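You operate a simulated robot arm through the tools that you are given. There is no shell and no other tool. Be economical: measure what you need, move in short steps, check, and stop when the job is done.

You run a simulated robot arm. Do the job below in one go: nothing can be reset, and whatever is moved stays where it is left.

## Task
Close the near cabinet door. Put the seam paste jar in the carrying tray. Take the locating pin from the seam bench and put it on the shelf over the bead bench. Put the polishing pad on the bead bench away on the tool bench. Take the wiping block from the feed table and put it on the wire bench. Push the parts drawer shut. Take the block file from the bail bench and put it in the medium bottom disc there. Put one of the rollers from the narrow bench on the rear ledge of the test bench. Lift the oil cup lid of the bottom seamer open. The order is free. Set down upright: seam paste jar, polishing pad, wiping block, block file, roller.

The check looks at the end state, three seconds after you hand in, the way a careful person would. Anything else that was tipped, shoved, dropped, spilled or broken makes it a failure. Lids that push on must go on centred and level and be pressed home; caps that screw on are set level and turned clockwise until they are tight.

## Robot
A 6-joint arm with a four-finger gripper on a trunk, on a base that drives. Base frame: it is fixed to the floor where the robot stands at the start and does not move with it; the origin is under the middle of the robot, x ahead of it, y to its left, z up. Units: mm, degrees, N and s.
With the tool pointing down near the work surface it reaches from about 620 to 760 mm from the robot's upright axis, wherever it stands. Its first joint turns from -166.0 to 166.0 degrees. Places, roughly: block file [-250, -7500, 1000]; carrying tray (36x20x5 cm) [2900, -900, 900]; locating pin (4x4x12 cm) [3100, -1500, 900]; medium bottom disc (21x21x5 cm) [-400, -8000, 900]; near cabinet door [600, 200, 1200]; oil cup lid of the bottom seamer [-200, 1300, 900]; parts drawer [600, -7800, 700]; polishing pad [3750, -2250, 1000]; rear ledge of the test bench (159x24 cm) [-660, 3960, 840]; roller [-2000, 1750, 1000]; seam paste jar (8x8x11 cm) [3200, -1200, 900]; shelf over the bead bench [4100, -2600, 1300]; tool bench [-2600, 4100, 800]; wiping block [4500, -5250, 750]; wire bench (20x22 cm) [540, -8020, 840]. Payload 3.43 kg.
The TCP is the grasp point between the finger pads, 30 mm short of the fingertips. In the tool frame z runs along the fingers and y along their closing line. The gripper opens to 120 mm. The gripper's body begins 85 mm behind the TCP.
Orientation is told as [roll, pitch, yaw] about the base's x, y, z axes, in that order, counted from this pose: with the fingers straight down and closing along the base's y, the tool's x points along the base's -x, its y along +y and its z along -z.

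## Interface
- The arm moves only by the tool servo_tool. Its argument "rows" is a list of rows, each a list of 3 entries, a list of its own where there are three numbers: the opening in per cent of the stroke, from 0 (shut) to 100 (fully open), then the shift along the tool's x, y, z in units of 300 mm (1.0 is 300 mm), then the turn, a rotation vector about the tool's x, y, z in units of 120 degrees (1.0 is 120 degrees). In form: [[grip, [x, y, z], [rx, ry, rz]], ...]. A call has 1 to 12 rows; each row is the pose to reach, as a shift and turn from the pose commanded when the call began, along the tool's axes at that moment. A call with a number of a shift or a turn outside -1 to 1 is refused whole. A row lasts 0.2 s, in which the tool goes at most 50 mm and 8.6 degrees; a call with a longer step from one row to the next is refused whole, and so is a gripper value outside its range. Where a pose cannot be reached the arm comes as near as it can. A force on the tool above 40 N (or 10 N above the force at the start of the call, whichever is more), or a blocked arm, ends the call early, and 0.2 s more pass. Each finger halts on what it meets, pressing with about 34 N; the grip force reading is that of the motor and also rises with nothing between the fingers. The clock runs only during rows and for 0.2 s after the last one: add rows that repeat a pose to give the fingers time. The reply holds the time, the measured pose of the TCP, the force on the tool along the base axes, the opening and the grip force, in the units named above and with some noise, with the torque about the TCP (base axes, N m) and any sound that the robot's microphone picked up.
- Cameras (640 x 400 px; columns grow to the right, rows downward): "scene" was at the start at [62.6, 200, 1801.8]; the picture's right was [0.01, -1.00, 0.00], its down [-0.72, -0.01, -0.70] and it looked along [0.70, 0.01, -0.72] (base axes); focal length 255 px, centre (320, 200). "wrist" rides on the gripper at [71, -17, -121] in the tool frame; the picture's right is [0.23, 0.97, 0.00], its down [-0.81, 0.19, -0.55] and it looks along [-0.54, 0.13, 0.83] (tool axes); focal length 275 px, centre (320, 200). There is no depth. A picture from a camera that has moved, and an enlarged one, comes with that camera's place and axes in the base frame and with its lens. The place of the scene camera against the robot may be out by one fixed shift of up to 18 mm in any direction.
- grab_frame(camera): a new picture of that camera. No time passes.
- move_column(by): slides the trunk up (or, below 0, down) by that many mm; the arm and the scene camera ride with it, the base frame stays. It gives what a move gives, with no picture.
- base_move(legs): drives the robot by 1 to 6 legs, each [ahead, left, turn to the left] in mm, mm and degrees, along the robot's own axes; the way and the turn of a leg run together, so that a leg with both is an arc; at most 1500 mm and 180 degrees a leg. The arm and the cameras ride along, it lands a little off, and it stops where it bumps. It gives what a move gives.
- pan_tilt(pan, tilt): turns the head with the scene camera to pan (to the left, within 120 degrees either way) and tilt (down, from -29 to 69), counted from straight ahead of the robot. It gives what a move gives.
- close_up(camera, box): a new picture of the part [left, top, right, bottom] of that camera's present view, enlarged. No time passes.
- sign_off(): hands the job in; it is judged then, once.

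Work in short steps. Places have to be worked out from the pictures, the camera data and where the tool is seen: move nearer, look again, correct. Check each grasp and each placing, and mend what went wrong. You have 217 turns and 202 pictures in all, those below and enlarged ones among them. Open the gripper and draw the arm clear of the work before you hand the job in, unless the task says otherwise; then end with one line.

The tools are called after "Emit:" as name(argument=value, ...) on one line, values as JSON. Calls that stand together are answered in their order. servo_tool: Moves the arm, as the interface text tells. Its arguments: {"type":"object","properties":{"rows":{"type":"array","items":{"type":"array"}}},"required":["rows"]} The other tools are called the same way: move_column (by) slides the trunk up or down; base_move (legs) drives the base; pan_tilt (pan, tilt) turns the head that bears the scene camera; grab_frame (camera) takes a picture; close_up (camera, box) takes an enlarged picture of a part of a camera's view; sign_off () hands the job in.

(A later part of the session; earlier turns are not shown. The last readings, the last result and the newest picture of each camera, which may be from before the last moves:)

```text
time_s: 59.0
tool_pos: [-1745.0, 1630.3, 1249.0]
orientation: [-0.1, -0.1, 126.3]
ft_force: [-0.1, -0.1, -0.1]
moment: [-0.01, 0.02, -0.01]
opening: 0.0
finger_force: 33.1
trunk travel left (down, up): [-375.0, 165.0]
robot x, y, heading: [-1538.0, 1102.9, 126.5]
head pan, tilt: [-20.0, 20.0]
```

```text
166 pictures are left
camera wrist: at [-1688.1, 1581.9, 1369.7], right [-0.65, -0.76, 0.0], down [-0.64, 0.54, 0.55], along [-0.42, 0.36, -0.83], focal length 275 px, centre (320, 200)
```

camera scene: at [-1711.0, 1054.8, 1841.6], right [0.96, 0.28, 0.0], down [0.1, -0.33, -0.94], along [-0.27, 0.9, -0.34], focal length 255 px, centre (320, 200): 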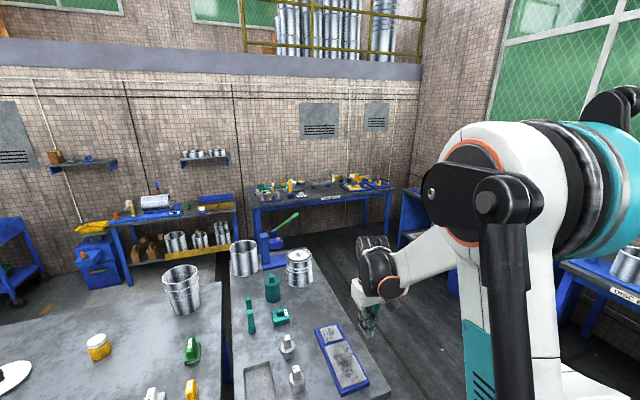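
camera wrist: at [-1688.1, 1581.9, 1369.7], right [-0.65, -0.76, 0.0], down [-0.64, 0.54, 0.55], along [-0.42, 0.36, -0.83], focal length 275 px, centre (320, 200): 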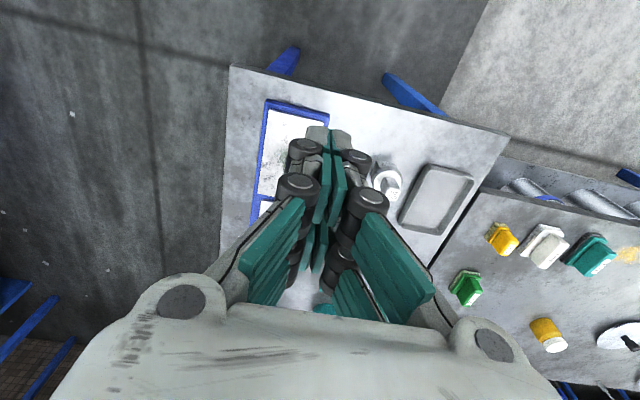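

The roller slipped out and still stands on the bench. I go back above it, look, and will grip deeper and lift slowly.

Emit:
servo_tool(rows=[[60, [-0.06, 0.07, 0.0], [0, 0, 0]], [60, [-0.13, 0.145, 0.1], [0, 0, 0]], [60, [-0.2, 0.22, 0.2], [0, 0, 0]], [60, [-0.27, 0.3, 0.31], [0, 0, 0]], [60, [-0.34, 0.38, 0.42], [0, 0, 0]], [60, [-0.41, 0.46, 0.53], [0, 0, 0]], [60, [-0.47, 0.52, 0.64], [0, 0, 0]], [60, [-0.525, 0.573, 0.76], [0, 0, 0]], [60, [-0.525, 0.573, 0.86], [0, 0, 0]], [60, [-0.525, 0.573, 0.86], [0, 0, 0]]])

Emit:
grab_frame(camera="wrist")

```text
time_s: 61.2
tool_pos: [-1976.5, 1655.8, 990.6]
orientation: [-0.2, 0.0, 126.3]
ft_force: [-0.2, -0.2, 0.9]
moment: [0.03, 0.03, -0.03]
opening: 72.0
finger_force: 0.1
trunk travel left (down, up): [-375.0, 165.0]
robot x, y, heading: [-1536.0, 1103.9, 126.5]
head pan, tilt: [-20.0, 20.0]
```

```text
165 pictures are left
camera wrist: at [-1919.3, 1607.5, 1110.8], right [-0.65, -0.76, 0.0], down [-0.64, 0.54, 0.55], along [-0.42, 0.36, -0.83], focal length 275 px, centre (320, 200)
```

wrist: 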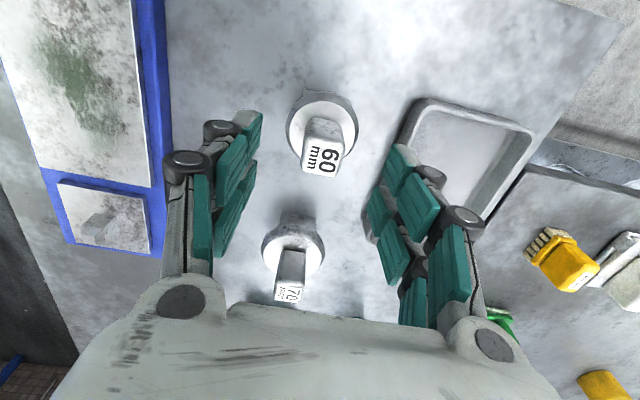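

Still aligned. I lower 50 mm (near the flange), squeeze longer and lift slowly.

Emit:
servo_tool(rows=[[60, [0, 0, 0.07], [0, 0, 0]], [60, [0, 0, 0.13], [0, 0, 0]], [60, [0, 0, 0.165], [0, 0, 0]], [20, [0, 0, 0.165], [0, 0, 0]], [0, [0, 0, 0.165], [0, 0, 0]], [0, [0, 0, 0.165], [0, 0, 0]], [0, [0, 0, 0.165], [0, 0, 0]], [0, [0, 0, 0.165], [0, 0, 0]], [0, [0, 0, 0.155], [0, 0, 0]], [0, [0, 0, 0.14], [0, 0, 0]], [0, [0, 0, 0.12], [0, 0, 0]]])

Emit:
grab_frame(camera="wrist")

```text
time_s: 63.6
tool_pos: [-1975.7, 1657.1, 954.8]
orientation: [-0.1, 0.0, 126.3]
ft_force: [-0.5, 0.6, -2.2]
moment: [0.01, -0.03, -0.02]
opening: 27.7
finger_force: 33.9
trunk travel left (down, up): [-375.0, 165.0]
robot x, y, heading: [-1537.1, 1102.1, 126.3]
head pan, tilt: [-20.0, 20.0]
```

```text
164 pictures are left
camera wrist: at [-1919.3, 1607.9, 1075.2], right [-0.65, -0.76, 0.0], down [-0.64, 0.54, 0.55], along [-0.42, 0.36, -0.83], focal length 275 px, centre (320, 200)
```

wrist: 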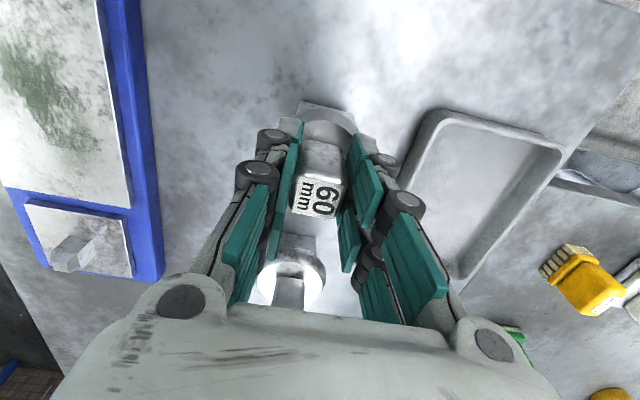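

The shank moved up with the fingers this time. I continue lifting slowly.

Emit:
servo_tool(rows=[[0, [0, 0, -0.03], [0, 0, 0]], [0, [0, 0, -0.07], [0, 0, 0]], [0, [0, 0, -0.11], [0, 0, 0]], [0, [0, 0, -0.15], [0, 0, 0]], [0, [0, 0, -0.2], [0, 0, 0]], [0, [0, 0, -0.25], [0, 0, 0]], [0, [0, 0, -0.3], [0, 0, 0]], [0, [0, 0, -0.35], [0, 0, 0]], [0, [0, 0, -0.4], [0, 0, 0]]])

Emit:
grab_frame(camera="wrist")

```text
time_s: 65.6
tool_pos: [-1978.1, 1656.7, 1075.3]
orientation: [0.0, 0.0, 126.3]
ft_force: [0.2, -0.7, -1.9]
moment: [-0.03, -0.04, -0.04]
opening: 27.8
finger_force: 34.0
trunk travel left (down, up): [-375.0, 165.0]
robot x, y, heading: [-1533.9, 1103.0, 126.6]
head pan, tilt: [-20.0, 20.0]
```

```text
163 pictures are left
camera wrist: at [-1920.0, 1607.2, 1196.0], right [-0.65, -0.76, 0.0], down [-0.64, 0.54, 0.55], along [-0.42, 0.36, -0.83], focal length 275 px, centre (320, 200)
```

wrist: 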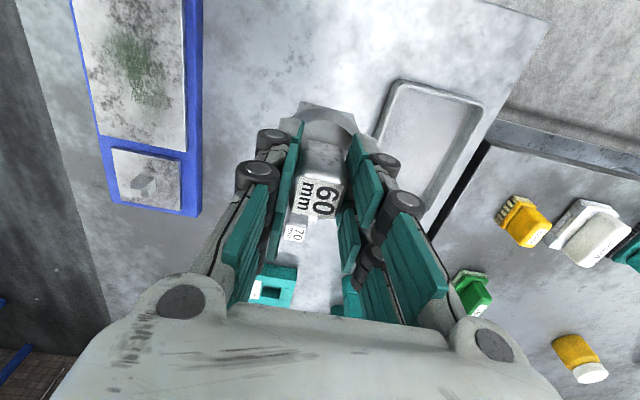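

The roller is held firmly. I raise and retract it gently before driving.

Emit:
servo_tool(rows=[[0, [0.02, -0.02, -0.08], [0, 0, 0]], [0, [0.06, -0.05, -0.17], [0, 0, 0]], [0, [0.11, -0.08, -0.26], [0, 0, 0]], [0, [0.16, -0.12, -0.35], [0, 0, 0]], [0, [0.22, -0.16, -0.44], [0, 0, 0]], [0, [0.28, -0.21, -0.53], [0, 0, 0]], [0, [0.34, -0.26, -0.62], [0, 0, 0]], [0, [0.4, -0.31, -0.71], [0, 0, 0]], [0, [0.45, -0.36, -0.8], [0, 0, 0]], [0, [0.49, -0.42, -0.87], [0, 0, 0]], [0, [0.52, -0.5, -0.92], [0, 0, 0]]])

Emit:
pan_tilt(pan=-60, tilt=40)

Emit:
grab_frame(camera="scene")

```text
time_s: 68.0
tool_pos: [-1763.0, 1620.4, 1351.5]
orientation: [-0.1, 0.0, 126.4]
ft_force: [0.5, 0.4, -3.4]
moment: [-0.03, 0.03, 0.04]
opening: 27.6
finger_force: 34.0
trunk travel left (down, up): [-375.0, 165.0]
robot x, y, heading: [-1538.1, 1101.2, 126.5]
head pan, tilt: [-20.0, 20.0]
```

```text
time_s: 69.1
tool_pos: [-1764.0, 1620.2, 1351.0]
orientation: [-0.1, 0.0, 126.2]
ft_force: [0.5, 0.9, -2.4]
moment: [-0.02, 0.01, 0.0]
opening: 27.9
finger_force: 33.4
trunk travel left (down, up): [-375.0, 165.0]
robot x, y, heading: [-1534.8, 1098.7, 126.4]
head pan, tilt: [-60.0, 40.0]
```

```text
162 pictures are left
camera scene: at [-1650.5, 1043.6, 1810.4], right [0.92, -0.4, 0.0], down [-0.26, -0.59, -0.77], along [0.31, 0.7, -0.64], focal length 255 px, centre (320, 200)
```

scene: 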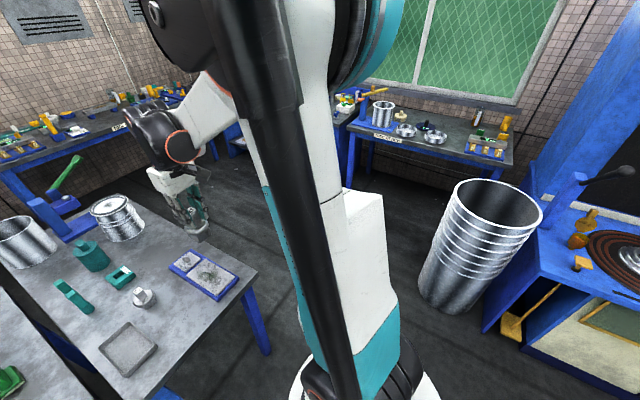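

The aisle is clear apart from the bin on the right. I sidestep right 780 mm, go ahead 1000 mm, and turn to face the window-side benches.

Emit:
base_move(legs=[[0, -780, 0], [1000, 0, 0], [0, 0, -90]])

Emit:
pan_tilt(pan=15, tilt=35)

Emit:
grab_frame(camera="scene")

```text
time_s: 81.9
tool_pos: [-986.1, 2602.8, 1351.4]
orientation: [-0.1, 0.0, 37.1]
ft_force: [0.3, -0.2, -2.4]
moment: [0.0, 0.02, 0.03]
opening: 27.8
finger_force: 33.7
trunk travel left (down, up): [-375.0, 165.0]
robot x, y, heading: [-1497.5, 2370.7, 37.5]
head pan, tilt: [-60.0, 40.0]
```

```text
time_s: 83.3
tool_pos: [-985.0, 2601.6, 1351.6]
orientation: [-0.1, 0.0, 37.3]
ft_force: [-1.5, 0.0, -3.2]
moment: [-0.02, -0.03, -0.03]
opening: 27.6
finger_force: 33.8
trunk travel left (down, up): [-375.0, 165.0]
robot x, y, heading: [-1499.3, 2367.4, 37.2]
head pan, tilt: [15.0, 35.0]
```

```text
161 pictures are left
camera scene: at [-1581.3, 2583.0, 1817.9], right [0.79, -0.61, 0.0], down [-0.35, -0.45, -0.82], along [0.5, 0.65, -0.57], focal length 255 px, centre (320, 200)
```

scene: 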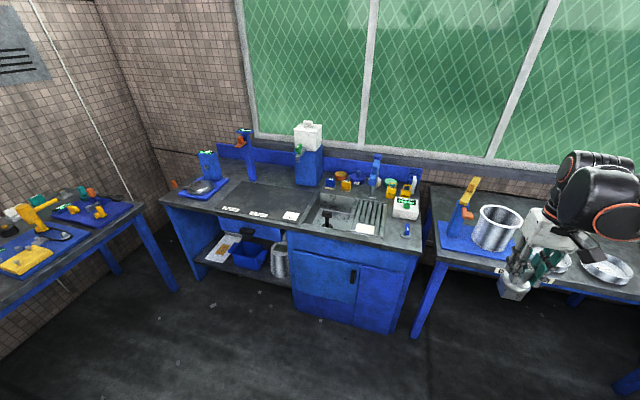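

The test bench with the sink is ahead. I enlarge its rear strip to find free ledge space.

Emit:
close_up(camera="scene", box=[160, 110, 440, 285])

```text
2.29 times, centred on (300, 198) of scene
camera zoom: at [-1581.3, 2583.0, 1817.9], right [0.79, -0.61, 0.0], down [-0.35, -0.45, -0.82], along [0.5, 0.65, -0.57], focal length 582 px, centre (366, 206)
```

zoom: 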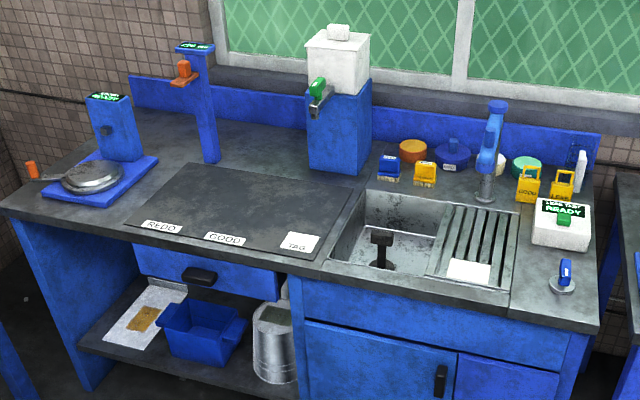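

A free ledge spot lies between the post and the dispenser, near (-830, 4140). Reach will be tight, so I look at my base's footprint before approaching.

Emit:
pan_tilt(pan=0, tilt=69)

Emit:
grab_frame(camera="scene")

```text
time_s: 84.3
tool_pos: [-985.0, 2602.1, 1350.8]
orientation: [0.0, 0.0, 37.3]
ft_force: [0.2, -1.2, -1.7]
moment: [0.01, 0.02, -0.01]
opening: 27.9
finger_force: 34.0
trunk travel left (down, up): [-375.0, 165.0]
robot x, y, heading: [-1501.8, 2363.8, 37.4]
head pan, tilt: [0.0, 68.8]
```

```text
159 pictures are left
camera scene: at [-1590.7, 2547.2, 1774.2], right [0.61, -0.79, 0.0], down [-0.74, -0.57, -0.36], along [0.29, 0.22, -0.93], focal length 255 px, centre (320, 200)
```

scene: 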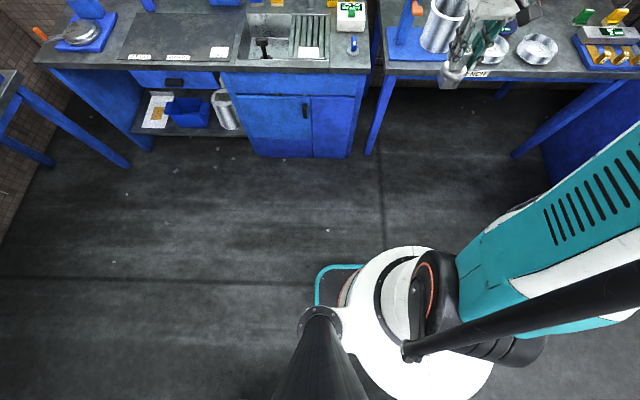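

The base extends about 250 mm ahead. I test the arm's forward reach here in free air first.

Emit:
servo_tool(rows=[[0, [-0.067, 0.035, 0.083], [0, 0, 0]], [0, [-0.133, 0.07, 0.167], [0, 0, 0]], [0, [-0.2, 0.105, 0.25], [0, 0, 0]], [0, [-0.267, 0.14, 0.333], [0, 0, 0]], [0, [-0.333, 0.175, 0.417], [0, 0, 0]], [0, [-0.4, 0.21, 0.5], [0, 0, 0]], [0, [-0.467, 0.245, 0.583], [0, 0, 0]], [0, [-0.533, 0.28, 0.667], [0, 0, 0]], [0, [-0.6, 0.315, 0.75], [0, 0, 0]], [0, [-0.667, 0.35, 0.833], [0, 0, 0]], [0, [-0.733, 0.385, 0.917], [0, 0, 0]], [0, [-0.8, 0.42, 1.0], [0, 0, 0]]])

```text
time_s: 86.9
tool_pos: [-868.6, 2846.5, 1050.6]
orientation: [-0.2, 0.0, 37.2]
ft_force: [-0.5, -1.1, -3.6]
moment: [-0.03, 0.04, 0.01]
opening: 27.8
finger_force: 33.6
trunk travel left (down, up): [-375.0, 165.0]
robot x, y, heading: [-1502.5, 2365.9, 37.2]
head pan, tilt: [0.0, 68.8]
```

It reaches 796 mm at z 1050. I test further down to z ≈ 900.

Emit:
servo_tool(rows=[[0, [0, 0, 0.12], [0, 0, 0]], [0, [0, 0, 0.24], [0, 0, 0]], [0, [0, 0, 0.36], [0, 0, 0]], [0, [0, 0, 0.48], [0, 0, 0]], [0, [0, 0, 0.48], [0, 0, 0]]])

```text
time_s: 88.1
tool_pos: [-869.7, 2847.0, 906.7]
orientation: [-0.1, -0.1, 37.3]
ft_force: [0.1, 0.3, -2.4]
moment: [0.0, 0.03, 0.01]
opening: 27.8
finger_force: 34.0
trunk travel left (down, up): [-375.0, 165.0]
robot x, y, heading: [-1501.7, 2368.4, 37.4]
head pan, tilt: [0.0, 68.8]
```

Reach is fine at 796 mm. I lift to z ≈ 1080, then drive sideways and most of the way toward the bench, leaving the last part for a check.

Emit:
servo_tool(rows=[[0, [0, 0, -0.11], [0, 0, 0]], [0, [0, 0, -0.22], [0, 0, 0]], [0, [0, 0, -0.33], [0, 0, 0]], [0, [0, 0, -0.44], [0, 0, 0]], [0, [0, 0, -0.55], [0, 0, 0]], [0, [0, 0, -0.6], [0, 0, 0]]])

Emit:
base_move(legs=[[0, 989, -0.7], [400, 0, 0]])

Emit:
pan_tilt(pan=0, tilt=45)

Emit:
grab_frame(camera="scene")

```text
time_s: 89.5
tool_pos: [-871.1, 2847.2, 1087.5]
orientation: [-0.2, 0.0, 37.3]
ft_force: [-0.3, -0.1, -3.2]
moment: [-0.02, 0.02, -0.01]
opening: 27.6
finger_force: 33.6
trunk travel left (down, up): [-375.0, 165.0]
robot x, y, heading: [-1500.2, 2368.4, 37.4]
head pan, tilt: [0.0, 68.8]
```

```text
time_s: 96.8
tool_pos: [-1140.0, 3872.7, 1086.5]
orientation: [-0.2, 0.0, 36.7]
ft_force: [1.1, 1.1, -2.5]
moment: [-0.03, 0.03, 0.02]
opening: 27.7
finger_force: 33.9
trunk travel left (down, up): [-375.0, 165.0]
robot x, y, heading: [-1773.5, 3402.4, 36.6]
head pan, tilt: [0.0, 68.8]
```

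```text
time_s: 97.7
tool_pos: [-1140.0, 3872.2, 1085.7]
orientation: [-0.1, -0.1, 36.7]
ft_force: [-0.5, -0.1, -2.2]
moment: [-0.02, 0.0, 0.02]
opening: 27.6
finger_force: 33.7
trunk travel left (down, up): [-375.0, 165.0]
robot x, y, heading: [-1776.2, 3398.3, 36.9]
head pan, tilt: [0.0, 45.0]
```

```text
158 pictures are left
camera scene: at [-1843.8, 3594.8, 1803.0], right [0.6, -0.8, 0.0], down [-0.57, -0.42, -0.71], along [0.57, 0.42, -0.71], focal length 255 px, centre (320, 200)
```

scene: 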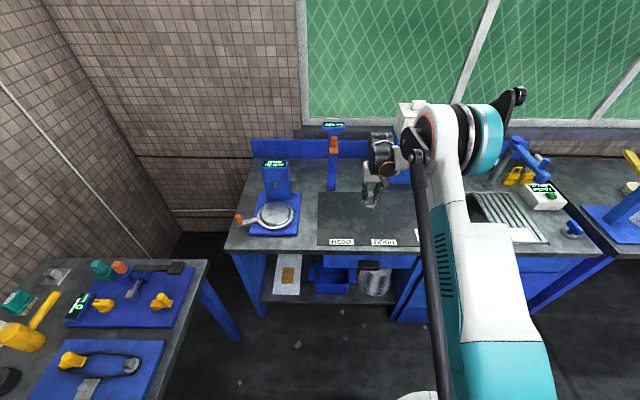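

The tool is lined up with the gap between the post and the dispenser. I drive ahead 385 mm.

Emit:
base_move(legs=[[385, 0, 0]])

Emit:
grab_frame(camera="scene")

Emit:
grab_frame(camera="wrist")

```text
time_s: 100.1
tool_pos: [-836.3, 4102.1, 1086.9]
orientation: [-0.1, 0.0, 36.8]
ft_force: [0.3, -0.4, -2.6]
moment: [0.0, -0.01, 0.0]
opening: 27.5
finger_force: 33.8
trunk travel left (down, up): [-375.0, 165.0]
robot x, y, heading: [-1470.5, 3625.3, 36.9]
head pan, tilt: [0.0, 45.0]
```

```text
157 pictures are left
camera scene: at [-1538.7, 3823.8, 1802.9], right [0.6, -0.8, 0.0], down [-0.57, -0.43, -0.71], along [0.56, 0.42, -0.71], focal length 255 px, centre (320, 200)
```

scene: 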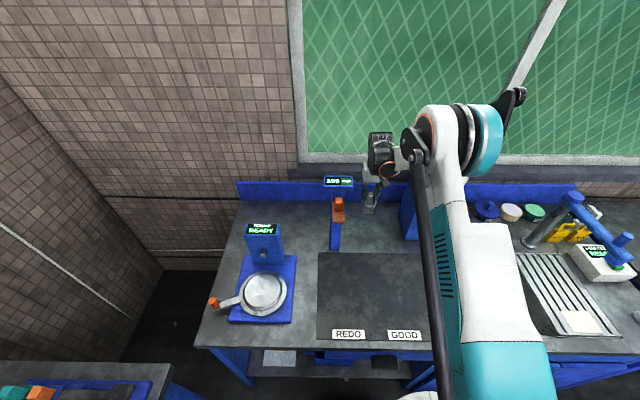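

```text
156 pictures are left
camera wrist: at [-883.2, 4045.6, 1206.7], right [-0.77, 0.64, 0.0], down [0.53, 0.64, 0.55], along [0.36, 0.42, -0.83], focal length 275 px, centre (320, 200)
```

wrist: 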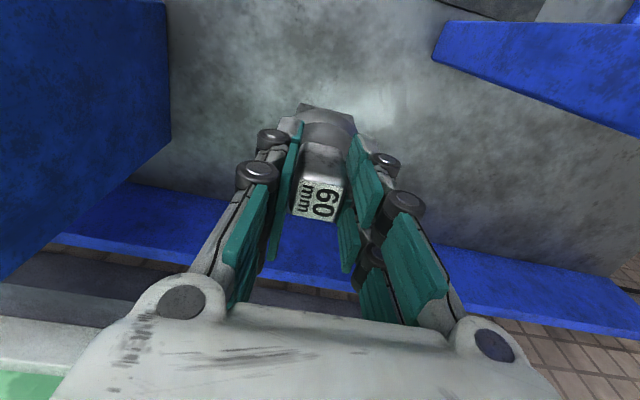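

The spot below is clear ledge. I lower to TCP z ≈ 935 with 25 mm more forward for margin.

Emit:
servo_tool(rows=[[0, [-0.03, 0, 0.08], [0, 0, 0]], [0, [-0.06, 0, 0.17], [0, 0, 0]], [0, [-0.085, 0, 0.26], [0, 0, 0]], [0, [-0.085, 0, 0.35], [0, 0, 0]], [0, [-0.085, 0, 0.43], [0, 0, 0]], [0, [-0.085, 0, 0.5], [0, 0, 0]], [0, [-0.085, 0, 0.5], [0, 0, 0]]])

Emit:
grab_frame(camera="wrist")

Emit:
close_up(camera="scene", box=[300, 150, 460, 260])

```text
time_s: 101.7
tool_pos: [-816.5, 4117.5, 939.4]
orientation: [-0.2, -0.2, 36.8]
ft_force: [6.8, 5.8, 27.1]
moment: [0.34, -0.3, 0.02]
opening: 28.0
finger_force: 34.4
trunk travel left (down, up): [-375.0, 165.0]
robot x, y, heading: [-1472.0, 3630.8, 37.0]
head pan, tilt: [0.0, 45.0]
```

```text
155 pictures are left
camera wrist: at [-863.4, 4059.7, 1058.9], right [-0.77, 0.64, 0.0], down [0.53, 0.64, 0.56], along [0.36, 0.42, -0.83], focal length 275 px, centre (320, 200)
```

wrist: 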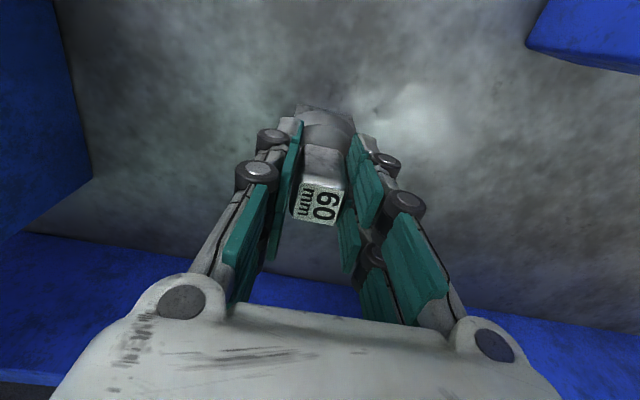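

```text
3.64 times, centred on (380, 205) of scene
camera zoom: at [-1542.0, 3821.6, 1803.4], right [0.6, -0.8, 0.0], down [-0.56, -0.42, -0.71], along [0.57, 0.43, -0.71], focal length 927 px, centre (102, 182)
```

zoom: 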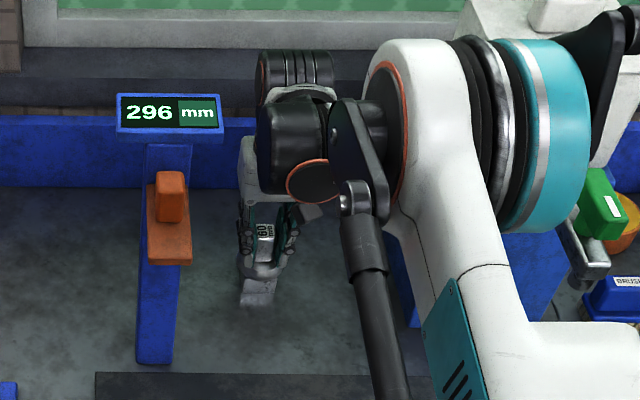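

The roller rests on the ledge (27 N upward). I ease off 2 mm, release and lift away.

Emit:
servo_tool(rows=[[0, [0, 0, -0.007], [0, 0, 0]], [26, [0, 0, -0.007], [0, 0, 0]], [30, [0, 0, -0.007], [0, 0, 0]], [50, [0, 0, -0.007], [0, 0, 0]], [50, [0, 0, -0.05], [0, 0, 0]], [50, [0, 0, -0.15], [0, 0, 0]], [50, [0, 0, -0.28], [0, 0, 0]], [50, [0, 0, -0.42], [0, 0, 0]]])

Emit:
grab_frame(camera="wrist")

Emit:
close_up(camera="scene", box=[300, 150, 460, 260])

```text
time_s: 103.5
tool_pos: [-817.8, 4117.7, 1063.1]
orientation: [0.0, -0.2, 36.8]
ft_force: [-0.5, 0.2, 0.3]
moment: [0.01, 0.0, 0.02]
opening: 60.0
finger_force: 0.1
trunk travel left (down, up): [-375.0, 165.0]
robot x, y, heading: [-1470.9, 3623.9, 36.8]
head pan, tilt: [0.0, 45.0]
```

```text
153 pictures are left
camera wrist: at [-864.8, 4060.1, 1184.2], right [-0.77, 0.64, 0.0], down [0.53, 0.64, 0.55], along [0.36, 0.42, -0.83], focal length 275 px, centre (320, 200)
```

wrist: 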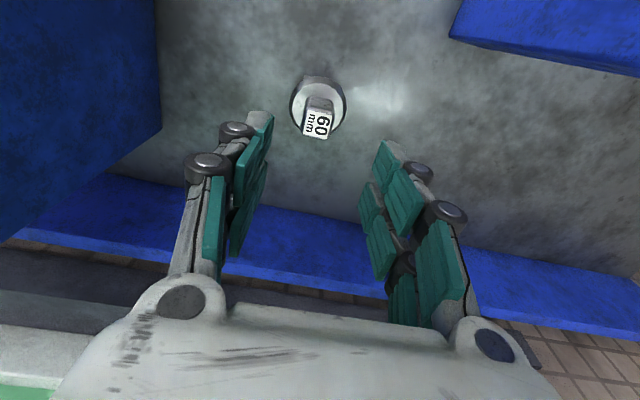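

```text
3.64 times, centred on (380, 205) of scene
camera zoom: at [-1540.7, 3822.3, 1803.1], right [0.6, -0.8, 0.0], down [-0.56, -0.42, -0.71], along [0.57, 0.42, -0.71], focal length 927 px, centre (102, 182)
```

zoom: 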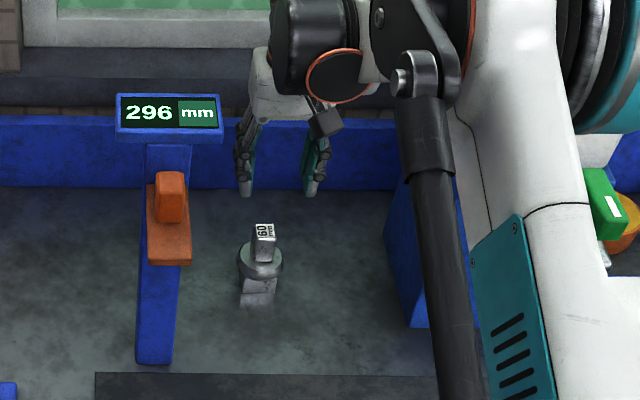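

The roller stands on the ledge. I retract the arm, back out and head down the aisle toward the seam bench.

Emit:
servo_tool(rows=[[50, [0.12, 0, -0.06], [0, 0, 0]], [50, [0.25, 0, -0.12], [0, 0, 0]], [50, [0.38, 0, -0.18], [0, 0, 0]], [50, [0.5, -0.04, -0.26], [0, 0, 0]], [30, [0.62, -0.09, -0.36], [0, 0, 0]], [30, [0.72, -0.16, -0.46], [0, 0, 0]], [30, [0.82, -0.24, -0.56], [0, 0, 0]], [0, [0.9, -0.32, -0.66], [0, 0, 0]], [0, [0.95, -0.42, -0.77], [0, 0, 0]], [0, [0.98, -0.53, -0.88], [0, 0, 0]], [0, [0.98, -0.64, -0.98], [0, 0, 0]]])

Emit:
base_move(legs=[[-930, 0, 0], [0, 0, -90], [1500, 0, 0], [1500, 0, 0], [490, 0, 0]])

Emit:
pan_tilt(pan=10, tilt=25)

Emit:
grab_frame(camera="scene")

```text
time_s: 105.9
tool_pos: [-936.4, 3787.9, 1358.7]
orientation: [0.0, -0.1, 36.9]
ft_force: [-0.1, 0.7, -0.1]
moment: [0.0, 0.03, 0.03]
opening: 0.0
finger_force: 33.8
trunk travel left (down, up): [-375.0, 165.0]
robot x, y, heading: [-1469.4, 3627.5, 36.9]
head pan, tilt: [0.0, 45.0]
```

```text
time_s: 131.1
tool_pos: [48.5, -259.8, 1358.1]
orientation: [-0.1, 0.0, -52.9]
ft_force: [-0.1, 0.8, 0.3]
moment: [0.04, 0.02, 0.0]
opening: 0.2
finger_force: 33.3
trunk travel left (down, up): [-375.0, 165.0]
robot x, y, heading: [-117.0, 277.1, -52.9]
head pan, tilt: [0.0, 45.0]
```

```text
time_s: 132.0
tool_pos: [48.6, -258.8, 1359.6]
orientation: [0.0, -0.1, -52.9]
ft_force: [0.5, 0.9, 0.0]
moment: [-0.02, 0.01, 0.01]
opening: 0.0
finger_force: 32.8
trunk travel left (down, up): [-375.0, 165.0]
robot x, y, heading: [-115.2, 275.3, -52.7]
head pan, tilt: [10.0, 25.0]
```

```text
151 pictures are left
camera scene: at [100.9, 347.5, 1833.6], right [-0.68, -0.73, 0.0], down [-0.31, 0.29, -0.91], along [0.66, -0.62, -0.42], focal length 255 px, centre (320, 200)
```

scene: 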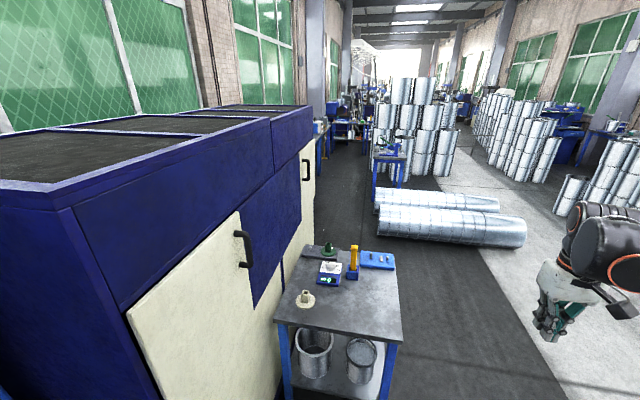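

The door is shut. A small table juts into the lane ahead and metal rolls lie beyond it, so I weave: right of the table, then left.

Emit:
base_move(legs=[[0, -280, 0], [1000, 0, 0], [680, 0, 0], [0, 590, 0], [400, 0, 0]])

Emit:
pan_tilt(pan=15, tilt=25)

Emit:
grab_frame(camera="scene")

```text
time_s: 143.4
tool_pos: [998.6, -1681.5, 1358.6]
orientation: [-0.2, -0.1, -48.3]
ft_force: [0.0, 1.1, -0.2]
moment: [-0.09, -0.05, -0.05]
opening: 0.1
finger_force: 33.4
trunk travel left (down, up): [-375.0, 165.0]
robot x, y, heading: [796.3, -1163.1, -48.1]
head pan, tilt: [10.0, 25.0]
stopped in leg 4: the robot was blocked; the commanded pose is now the measured one
```

```text
time_s: 144.1
tool_pos: [1000.3, -1682.5, 1358.0]
orientation: [-0.2, -0.1, -48.6]
ft_force: [0.4, -0.8, -0.7]
moment: [-0.03, 0.01, 0.03]
opening: 0.0
finger_force: 33.3
trunk travel left (down, up): [-375.0, 165.0]
robot x, y, heading: [792.1, -1162.1, -48.4]
head pan, tilt: [15.0, 25.0]
```

```text
150 pictures are left
camera scene: at [1008.5, -1066.3, 1833.6], right [-0.55, -0.84, 0.0], down [-0.35, 0.23, -0.91], along [0.76, -0.5, -0.42], focal length 255 px, centre (320, 200)
```

scene: 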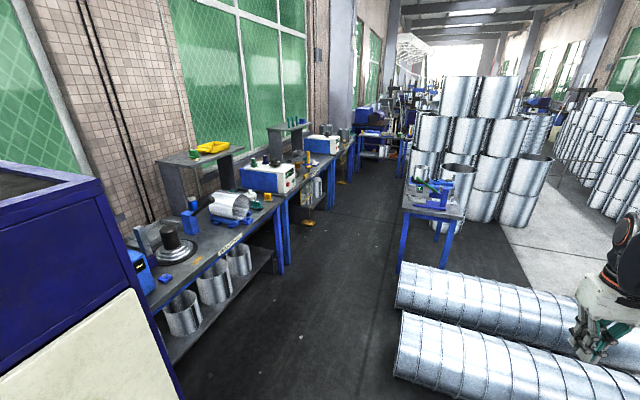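

I was blocked while sidestepping left. I look left to see what I touched.

Emit:
pan_tilt(pan=105, tilt=50)

Emit:
grab_frame(camera="scene")

```text
time_s: 145.7
tool_pos: [999.6, -1682.4, 1357.8]
orientation: [-0.2, -0.1, -48.4]
ft_force: [-0.6, 0.2, 0.5]
moment: [0.02, -0.01, 0.01]
opening: 0.0
finger_force: 32.8
trunk travel left (down, up): [-375.0, 165.0]
robot x, y, heading: [792.7, -1164.3, -48.2]
head pan, tilt: [105.0, 50.0]
```

```text
149 pictures are left
camera scene: at [973.1, -951.1, 1796.2], right [0.84, -0.55, 0.0], down [-0.42, -0.64, -0.64], along [0.35, 0.54, -0.77], focal length 255 px, centre (320, 200)
```

scene: 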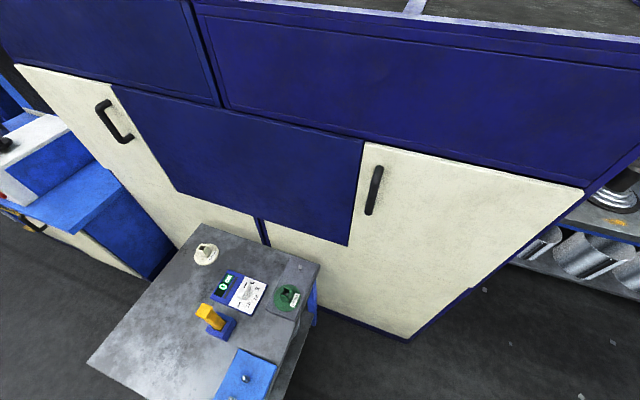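

I touched the small table's corner; nothing on it moved. I back off, clear it, then go to the seam bench area in front of the cabinets' end and turn to face it.

Emit:
base_move(legs=[[40, -60, 0], [170, 0, -5], [0, 560, 0], [680, 0, 0], [0, 450, 0], [0, 0, 90]])

Emit:
pan_tilt(pan=0, tilt=40)

Emit:
grab_frame(camera="scene")

```text
time_s: 150.5
tool_pos: [1470.5, -1583.4, 1357.7]
orientation: [-0.1, 0.0, -53.1]
ft_force: [-0.5, -1.2, -0.3]
moment: [0.09, -0.04, 0.0]
opening: 0.0
finger_force: 33.5
trunk travel left (down, up): [-375.0, 165.0]
robot x, y, heading: [1310.2, -1044.9, -53.1]
head pan, tilt: [105.0, 50.0]
stopped in leg 3: the robot was blocked; the commanded pose is now the measured one
```

```text
time_s: 152.3
tool_pos: [1471.8, -1582.0, 1359.0]
orientation: [-0.1, -0.1, -53.0]
ft_force: [0.3, 0.3, 0.4]
moment: [0.01, -0.03, -0.01]
opening: 0.0
finger_force: 33.5
trunk travel left (down, up): [-375.0, 165.0]
robot x, y, heading: [1308.9, -1046.9, -52.8]
head pan, tilt: [0.0, 40.0]
```

```text
148 pictures are left
camera scene: at [1509.9, -979.4, 1810.3], right [-0.8, -0.6, 0.0], down [-0.39, 0.51, -0.77], along [0.46, -0.61, -0.64], focal length 255 px, centre (320, 200)
```

scene: 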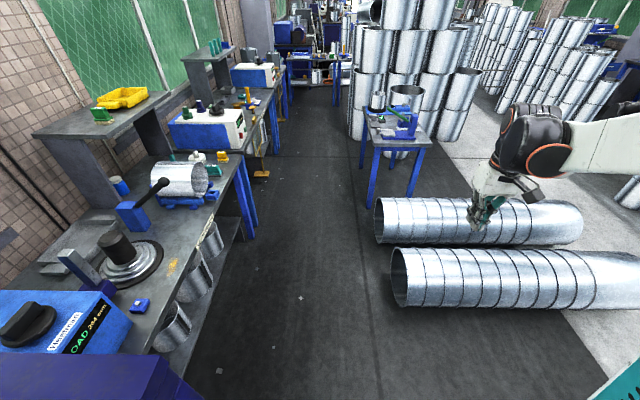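

I brushed the cabinet front with my side (I'm about 290 mm wide to the left). I move clear and ahead, then look at the seam bench from the front.

Emit:
base_move(legs=[[0, -40, 0], [750, 0, 0]])

Emit:
pan_tilt(pan=85, tilt=38)

Emit:
grab_frame(camera="scene")

```text
time_s: 156.8
tool_pos: [1882.7, -2199.6, 1358.1]
orientation: [-0.2, -0.1, -53.3]
ft_force: [1.3, -0.7, -0.7]
moment: [0.0, 0.03, 0.03]
opening: 0.0
finger_force: 33.2
trunk travel left (down, up): [-375.0, 165.0]
robot x, y, heading: [1723.3, -1666.3, -53.2]
head pan, tilt: [0.0, 40.0]
```

```text
time_s: 158.4
tool_pos: [1883.3, -2198.2, 1357.9]
orientation: [-0.2, -0.2, -53.3]
ft_force: [0.5, 0.8, -0.1]
moment: [0.0, -0.02, 0.02]
opening: 0.0
finger_force: 33.6
trunk travel left (down, up): [-375.0, 165.0]
robot x, y, heading: [1728.3, -1665.6, -53.2]
head pan, tilt: [85.0, 38.0]
```

```text
147 pictures are left
camera scene: at [1946.0, -1483.2, 1813.3], right [0.53, -0.85, 0.0], down [-0.52, -0.32, -0.79], along [0.67, 0.42, -0.62], focal length 255 px, centre (320, 200)
```

scene: 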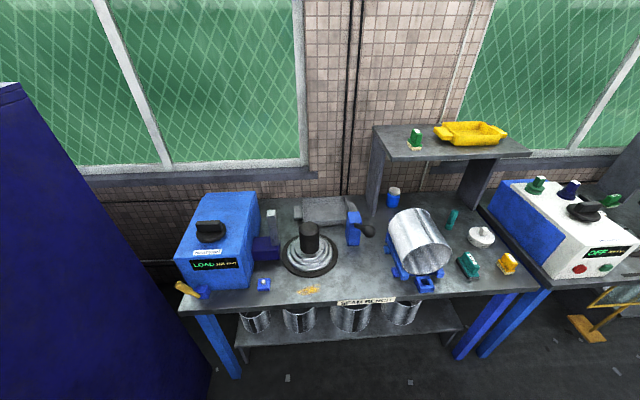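

The seam bench is in full view: blue jar at (393, 198), grey carrying tray at (328, 212), teal pin at about (453, 220). I enlarge.

Emit:
close_up(camera="scene", box=[280, 160, 540, 310])

```text
2.46 times, centred on (410, 235) of scene
camera zoom: at [1946.0, -1483.2, 1813.3], right [0.53, -0.85, 0.0], down [-0.52, -0.32, -0.79], along [0.67, 0.42, -0.62], focal length 627 px, centre (98, 114)
```

zoom: 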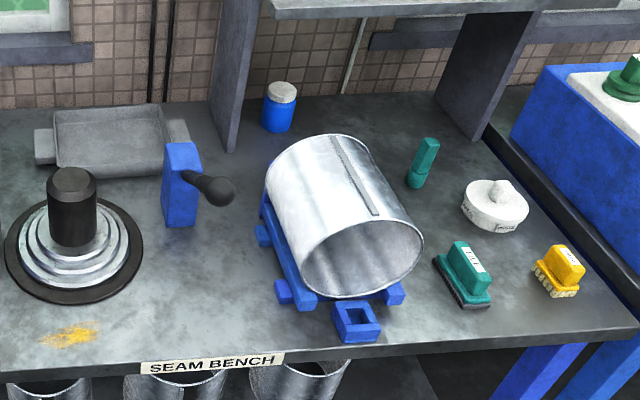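

Bench front edge at n≈1224 (n is the lane-normal coordinate). The jar sits just under the shelf front, behind a big can, so I'll need a tilted grasp. I drive up facing the bench, between jar and tray.

Emit:
base_move(legs=[[334, 0, 0], [0, 250, 0], [0, 0, 89.7], [270, 0, 0]])

Emit:
pan_tilt(pan=0, tilt=45)

Emit:
grab_frame(camera="scene")

Emit:
grab_frame(camera="wrist")

```text
time_s: 167.3
tool_pos: [2882.9, -1470.2, 1357.2]
orientation: [-0.2, 0.0, 35.8]
ft_force: [0.0, 1.3, -0.3]
moment: [-0.01, 0.03, 0.03]
opening: 0.0
finger_force: 33.1
trunk travel left (down, up): [-375.0, 165.0]
robot x, y, heading: [2347.4, -1621.0, 35.9]
head pan, tilt: [85.0, 38.0]
```

```text
time_s: 168.9
tool_pos: [2882.3, -1471.3, 1358.2]
orientation: [-0.2, -0.1, 35.8]
ft_force: [0.1, -0.5, 0.0]
moment: [0.01, 0.0, 0.0]
opening: 0.3
finger_force: 33.4
trunk travel left (down, up): [-375.0, 165.0]
robot x, y, heading: [2343.2, -1626.1, 35.7]
head pan, tilt: [0.0, 45.0]
```

```text
145 pictures are left
camera scene: at [2279.2, -1425.5, 1803.1], right [0.59, -0.81, 0.0], down [-0.57, -0.41, -0.71], along [0.57, 0.41, -0.71], focal length 255 px, centre (320, 200)
```

scene: 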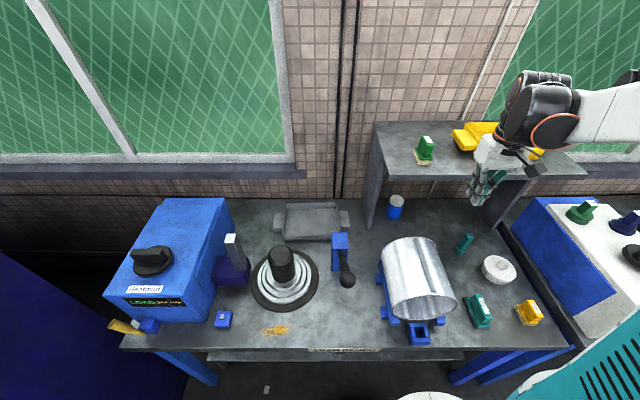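

```text
144 pictures are left
camera wrist: at [2834.8, -1527.9, 1478.5], right [-0.76, 0.66, 0.0], down [0.54, 0.63, 0.55], along [0.36, 0.42, -0.83], focal length 275 px, centre (320, 200)
```

wrist: 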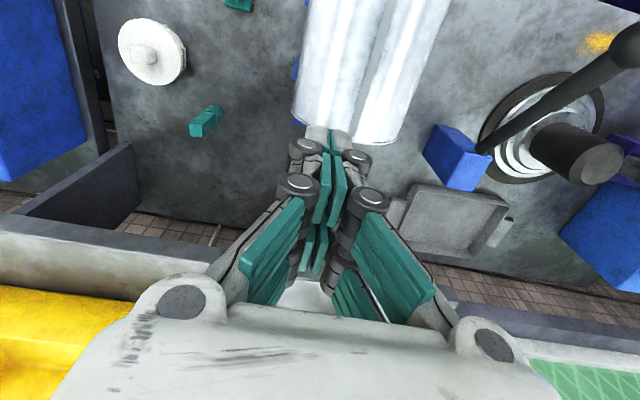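

Triangulated: jar (3176, -1221, 903), pin (3151, -1545, 904), tray centre (2884, -935). I open the gripper and move to a 45° tilted pre-grasp pose on the line toward the jar.

Emit:
servo_tool(rows=[[50, [-0.073, 0.0125, 0.1], [0, -0.047, 0]], [100, [-0.146, 0.025, 0.2], [0, -0.094, 0]], [100, [-0.219, 0.0375, 0.3], [0, -0.141, 0]], [100, [-0.292, 0.05, 0.4], [0, -0.188, 0]], [100, [-0.365, 0.0625, 0.5], [0, -0.235, 0]], [100, [-0.438, 0.075, 0.6], [0, -0.282, 0]], [100, [-0.511, 0.0875, 0.7], [0, -0.329, 0]], [100, [-0.583, 0.1, 0.81], [0, -0.375, 0]], [100, [-0.583, 0.1, 0.81], [0, -0.375, 0]]])

Emit:
grab_frame(camera="wrist")

Emit:
grab_frame(camera="scene")

```text
time_s: 170.9
tool_pos: [3007.1, -1344.7, 1116.8]
orientation: [-0.2, -45.2, 35.9]
ft_force: [-0.4, -0.6, 0.9]
moment: [0.04, -0.01, 0.0]
opening: 119.9
finger_force: 0.1
trunk travel left (down, up): [-375.0, 165.0]
robot x, y, heading: [2347.5, -1622.4, 35.8]
head pan, tilt: [0.0, 45.0]
```

```text
143 pictures are left
camera wrist: at [2907.6, -1438.9, 1150.0], right [-0.7, 0.69, -0.17], down [0.03, 0.26, 0.96], along [0.71, 0.67, -0.21], focal length 275 px, centre (320, 200)
```

wrist: 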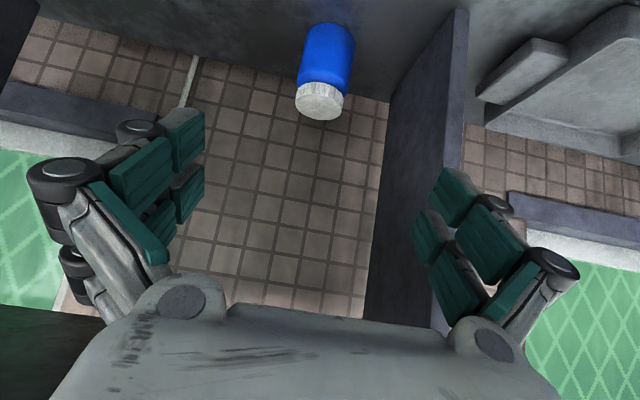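

```text
142 pictures are left
camera scene: at [2278.5, -1425.9, 1803.2], right [0.59, -0.81, 0.0], down [-0.57, -0.41, -0.71], along [0.57, 0.41, -0.71], focal length 255 px, centre (320, 200)
```

scene: 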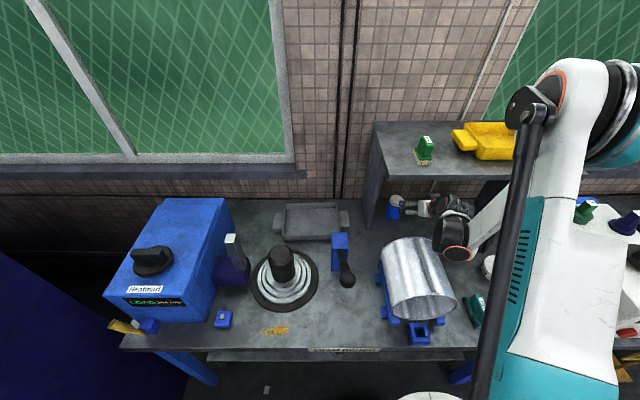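

The jar is centred between the fingers, its mid at z ≈ 892. I advance along the tool axis to straddle it.

Emit:
servo_tool(rows=[[100, [0.004, 0.001, 0.14], [0, 0, 0]], [100, [0.008, 0.003, 0.28], [0, 0, 0]], [100, [0.012, 0.005, 0.42], [0, 0, 0]], [100, [0.016, 0.007, 0.56], [0, 0, 0]], [100, [0.02, 0.008, 0.7], [0, 0, 0]], [100, [0.024, 0.009, 0.84], [0, 0, 0]], [100, [0.028, 0.01, 0.97], [0, 0, 0]], [100, [0.028, 0.01, 0.97], [0, 0, 0]]])

Emit:
grab_frame(camera="wrist")

```text
time_s: 172.9
tool_pos: [3150.6, -1243.4, 947.0]
orientation: [-0.3, -45.7, 35.5]
ft_force: [-0.5, 0.4, 0.5]
moment: [-0.02, 0.02, -0.01]
opening: 120.0
finger_force: 0.1
out of reach, approached as far as the arm can: row 7, 8
trunk travel left (down, up): [-375.0, 165.0]
robot x, y, heading: [2342.1, -1625.1, 35.3]
head pan, tilt: [0.0, 45.0]
stopped in row 8: the arm was blocked; the commanded pose is now the measured one
```

```text
141 pictures are left
camera wrist: at [3049.1, -1336.8, 979.9], right [-0.69, 0.7, -0.17], down [0.03, 0.26, 0.97], along [0.72, 0.67, -0.2], focal length 275 px, centre (320, 200)
```

wrist: 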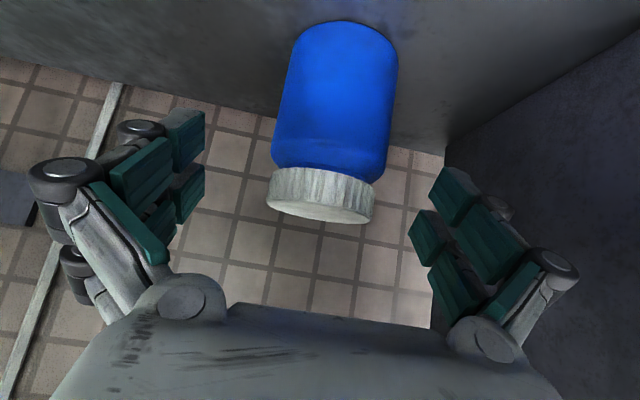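

The arm ran out of reach about 34 mm short. I nudge the base ahead 33 mm and lower the column 50 mm, which brings the fingers around the jar.

Emit:
base_move(legs=[[33, 0, 0]])

Emit:
move_column(by=-50)

Emit:
grab_frame(camera="wrist")

```text
time_s: 173.7
tool_pos: [3188.0, -1217.7, 930.1]
orientation: [-0.3, -44.9, 35.6]
ft_force: [0.7, 0.4, -1.3]
moment: [0.01, 0.02, 0.01]
opening: 119.8
finger_force: 0.2
trunk travel left (down, up): [-375.0, 165.0]
robot x, y, heading: [2373.3, -1603.9, 35.2]
head pan, tilt: [0.0, 45.0]
```

```text
time_s: 174.7
tool_pos: [3183.9, -1217.9, 883.0]
orientation: [-0.2, -45.1, 35.6]
ft_force: [-0.4, -0.3, -0.1]
moment: [0.01, -0.01, 0.04]
opening: 119.9
finger_force: 0.1
trunk travel left (down, up): [-325.0, 215.0]
robot x, y, heading: [2374.4, -1604.0, 35.8]
head pan, tilt: [0.0, 45.0]
```

```text
140 pictures are left
camera wrist: at [3084.3, -1311.9, 916.3], right [-0.7, 0.7, -0.17], down [0.04, 0.26, 0.96], along [0.72, 0.67, -0.21], focal length 275 px, centre (320, 200)
```

wrist: 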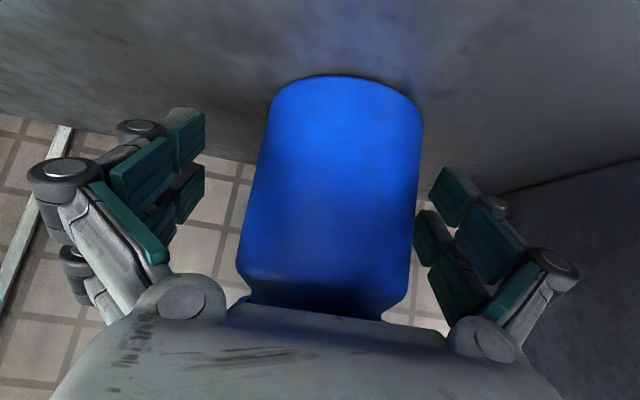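

The jar is between the fingers, a bit to one side. I shift 12 mm and close.

Emit:
servo_tool(rows=[[100, [0, 0.02, 0], [0, 0, 0]], [100, [0, 0.04, 0], [0, 0, 0]], [70, [0, 0.04, 0], [0, 0, 0]], [50, [0, 0.04, 0], [0, 0, 0]], [30, [0, 0.04, 0], [0, 0, 0]], [30, [0, 0.04, 0], [0, 0, 0]], [30, [0, 0.04, 0], [0, 0, 0]]])

Emit:
grab_frame(camera="wrist")

```text
time_s: 176.3
tool_pos: [3176.0, -1206.1, 885.4]
orientation: [-0.2, -45.4, 35.8]
ft_force: [-7.4, 14.5, 32.9]
moment: [1.43, 1.06, -0.19]
opening: 69.8
finger_force: 34.3
trunk travel left (down, up): [-325.0, 215.0]
robot x, y, heading: [2371.4, -1605.4, 35.7]
head pan, tilt: [0.0, 45.0]
```

```text
139 pictures are left
camera wrist: at [3075.3, -1300.3, 919.4], right [-0.7, 0.7, -0.17], down [0.03, 0.26, 0.96], along [0.72, 0.67, -0.2], focal length 275 px, centre (320, 200)
```

wrist: 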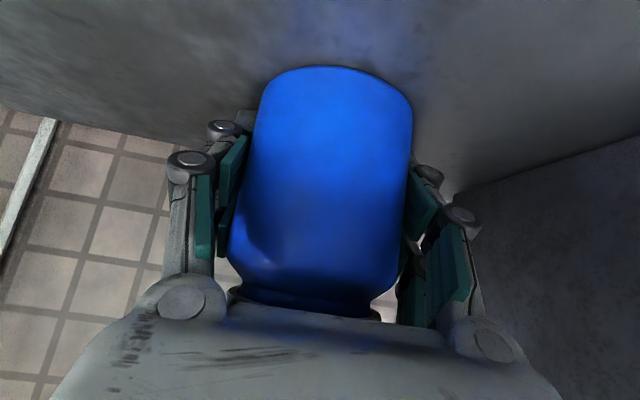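

Gripped at 70 mm, but 33 N push up, so a finger likely touches the bench. I lift slowly 20 mm and check.

Emit:
servo_tool(rows=[[30, [-0.012, 0, -0.012], [0, 0, 0]], [30, [-0.024, 0, -0.024], [0, 0, 0]], [30, [-0.036, 0, -0.036], [0, 0, 0]], [30, [-0.048, 0, -0.048], [0, 0, 0]], [30, [-0.06, 0, -0.06], [0, 0, 0]]])

Emit:
close_up(camera="scene", box=[330, 150, 490, 260])

Emit:
grab_frame(camera="wrist")

```text
time_s: 177.5
tool_pos: [3177.4, -1207.4, 907.8]
orientation: [-0.2, -45.0, 35.6]
ft_force: [-0.1, -0.2, -2.9]
moment: [0.01, -0.05, 0.01]
opening: 69.4
finger_force: 33.4
trunk travel left (down, up): [-325.0, 215.0]
robot x, y, heading: [2372.2, -1611.8, 35.6]
head pan, tilt: [0.0, 45.0]
```

```text
3.64 times, centred on (410, 205) of scene
camera zoom: at [2307.6, -1408.0, 1753.0], right [0.58, -0.81, 0.0], down [-0.58, -0.41, -0.71], along [0.57, 0.41, -0.71], focal length 927 px, centre (-7, 182)
```

zoom: 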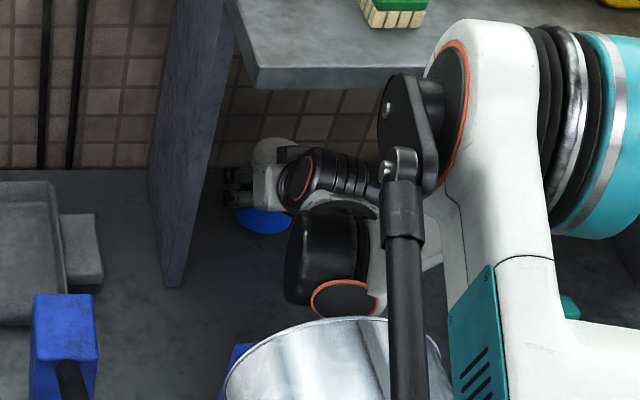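

```text
137 pictures are left
camera wrist: at [3077.6, -1301.7, 942.1], right [-0.7, 0.7, -0.17], down [0.04, 0.26, 0.96], along [0.72, 0.67, -0.21], focal length 275 px, centre (320, 200)
```

wrist: 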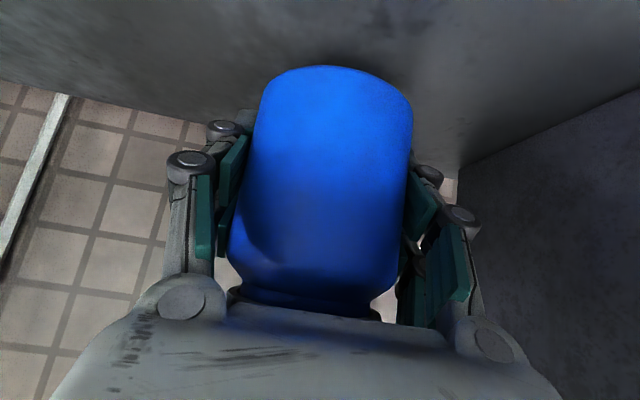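

The jar is held (3 N). I draw it back along the tool axis from under the shelf and raise it clear of the can.

Emit:
servo_tool(rows=[[30, [0, 0, -0.08], [0, 0, 0]], [30, [0, 0, -0.19], [0, 0, 0]], [30, [0, 0, -0.3], [0, 0, 0]], [30, [0, 0, -0.41], [0, 0, 0]], [30, [0, 0, -0.52], [0, 0, 0]], [30, [0, 0, -0.613], [0, 0, 0]], [30, [-0.02, 0, -0.71], [0, 0, 0]], [30, [-0.04, 0, -0.8], [0, 0, 0]], [30, [-0.059, 0, -0.893], [0, 0, 0]], [30, [-0.059, 0, -0.893], [0, 0, 0]]])

Emit:
grab_frame(camera="scene")

```text
time_s: 179.7
tool_pos: [3034.0, -1309.2, 1109.4]
orientation: [-0.3, -45.0, 35.5]
ft_force: [0.2, 0.4, -2.4]
moment: [0.04, -0.05, 0.0]
opening: 69.8
finger_force: 34.2
trunk travel left (down, up): [-325.0, 215.0]
robot x, y, heading: [2372.1, -1603.1, 35.4]
head pan, tilt: [0.0, 45.0]
```

```text
136 pictures are left
camera scene: at [2307.9, -1407.9, 1753.0], right [0.58, -0.81, 0.0], down [-0.58, -0.41, -0.71], along [0.57, 0.41, -0.71], focal length 255 px, centre (320, 200)
```

scene: 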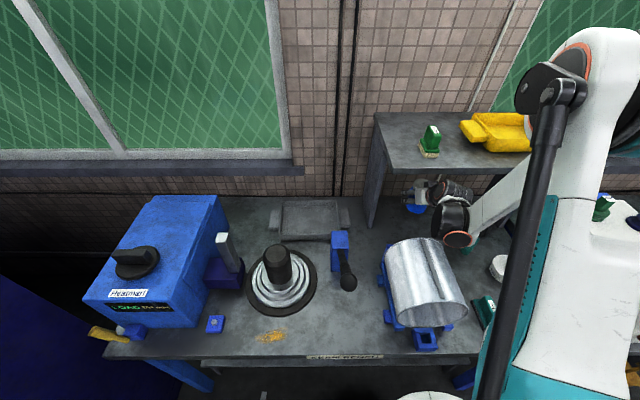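

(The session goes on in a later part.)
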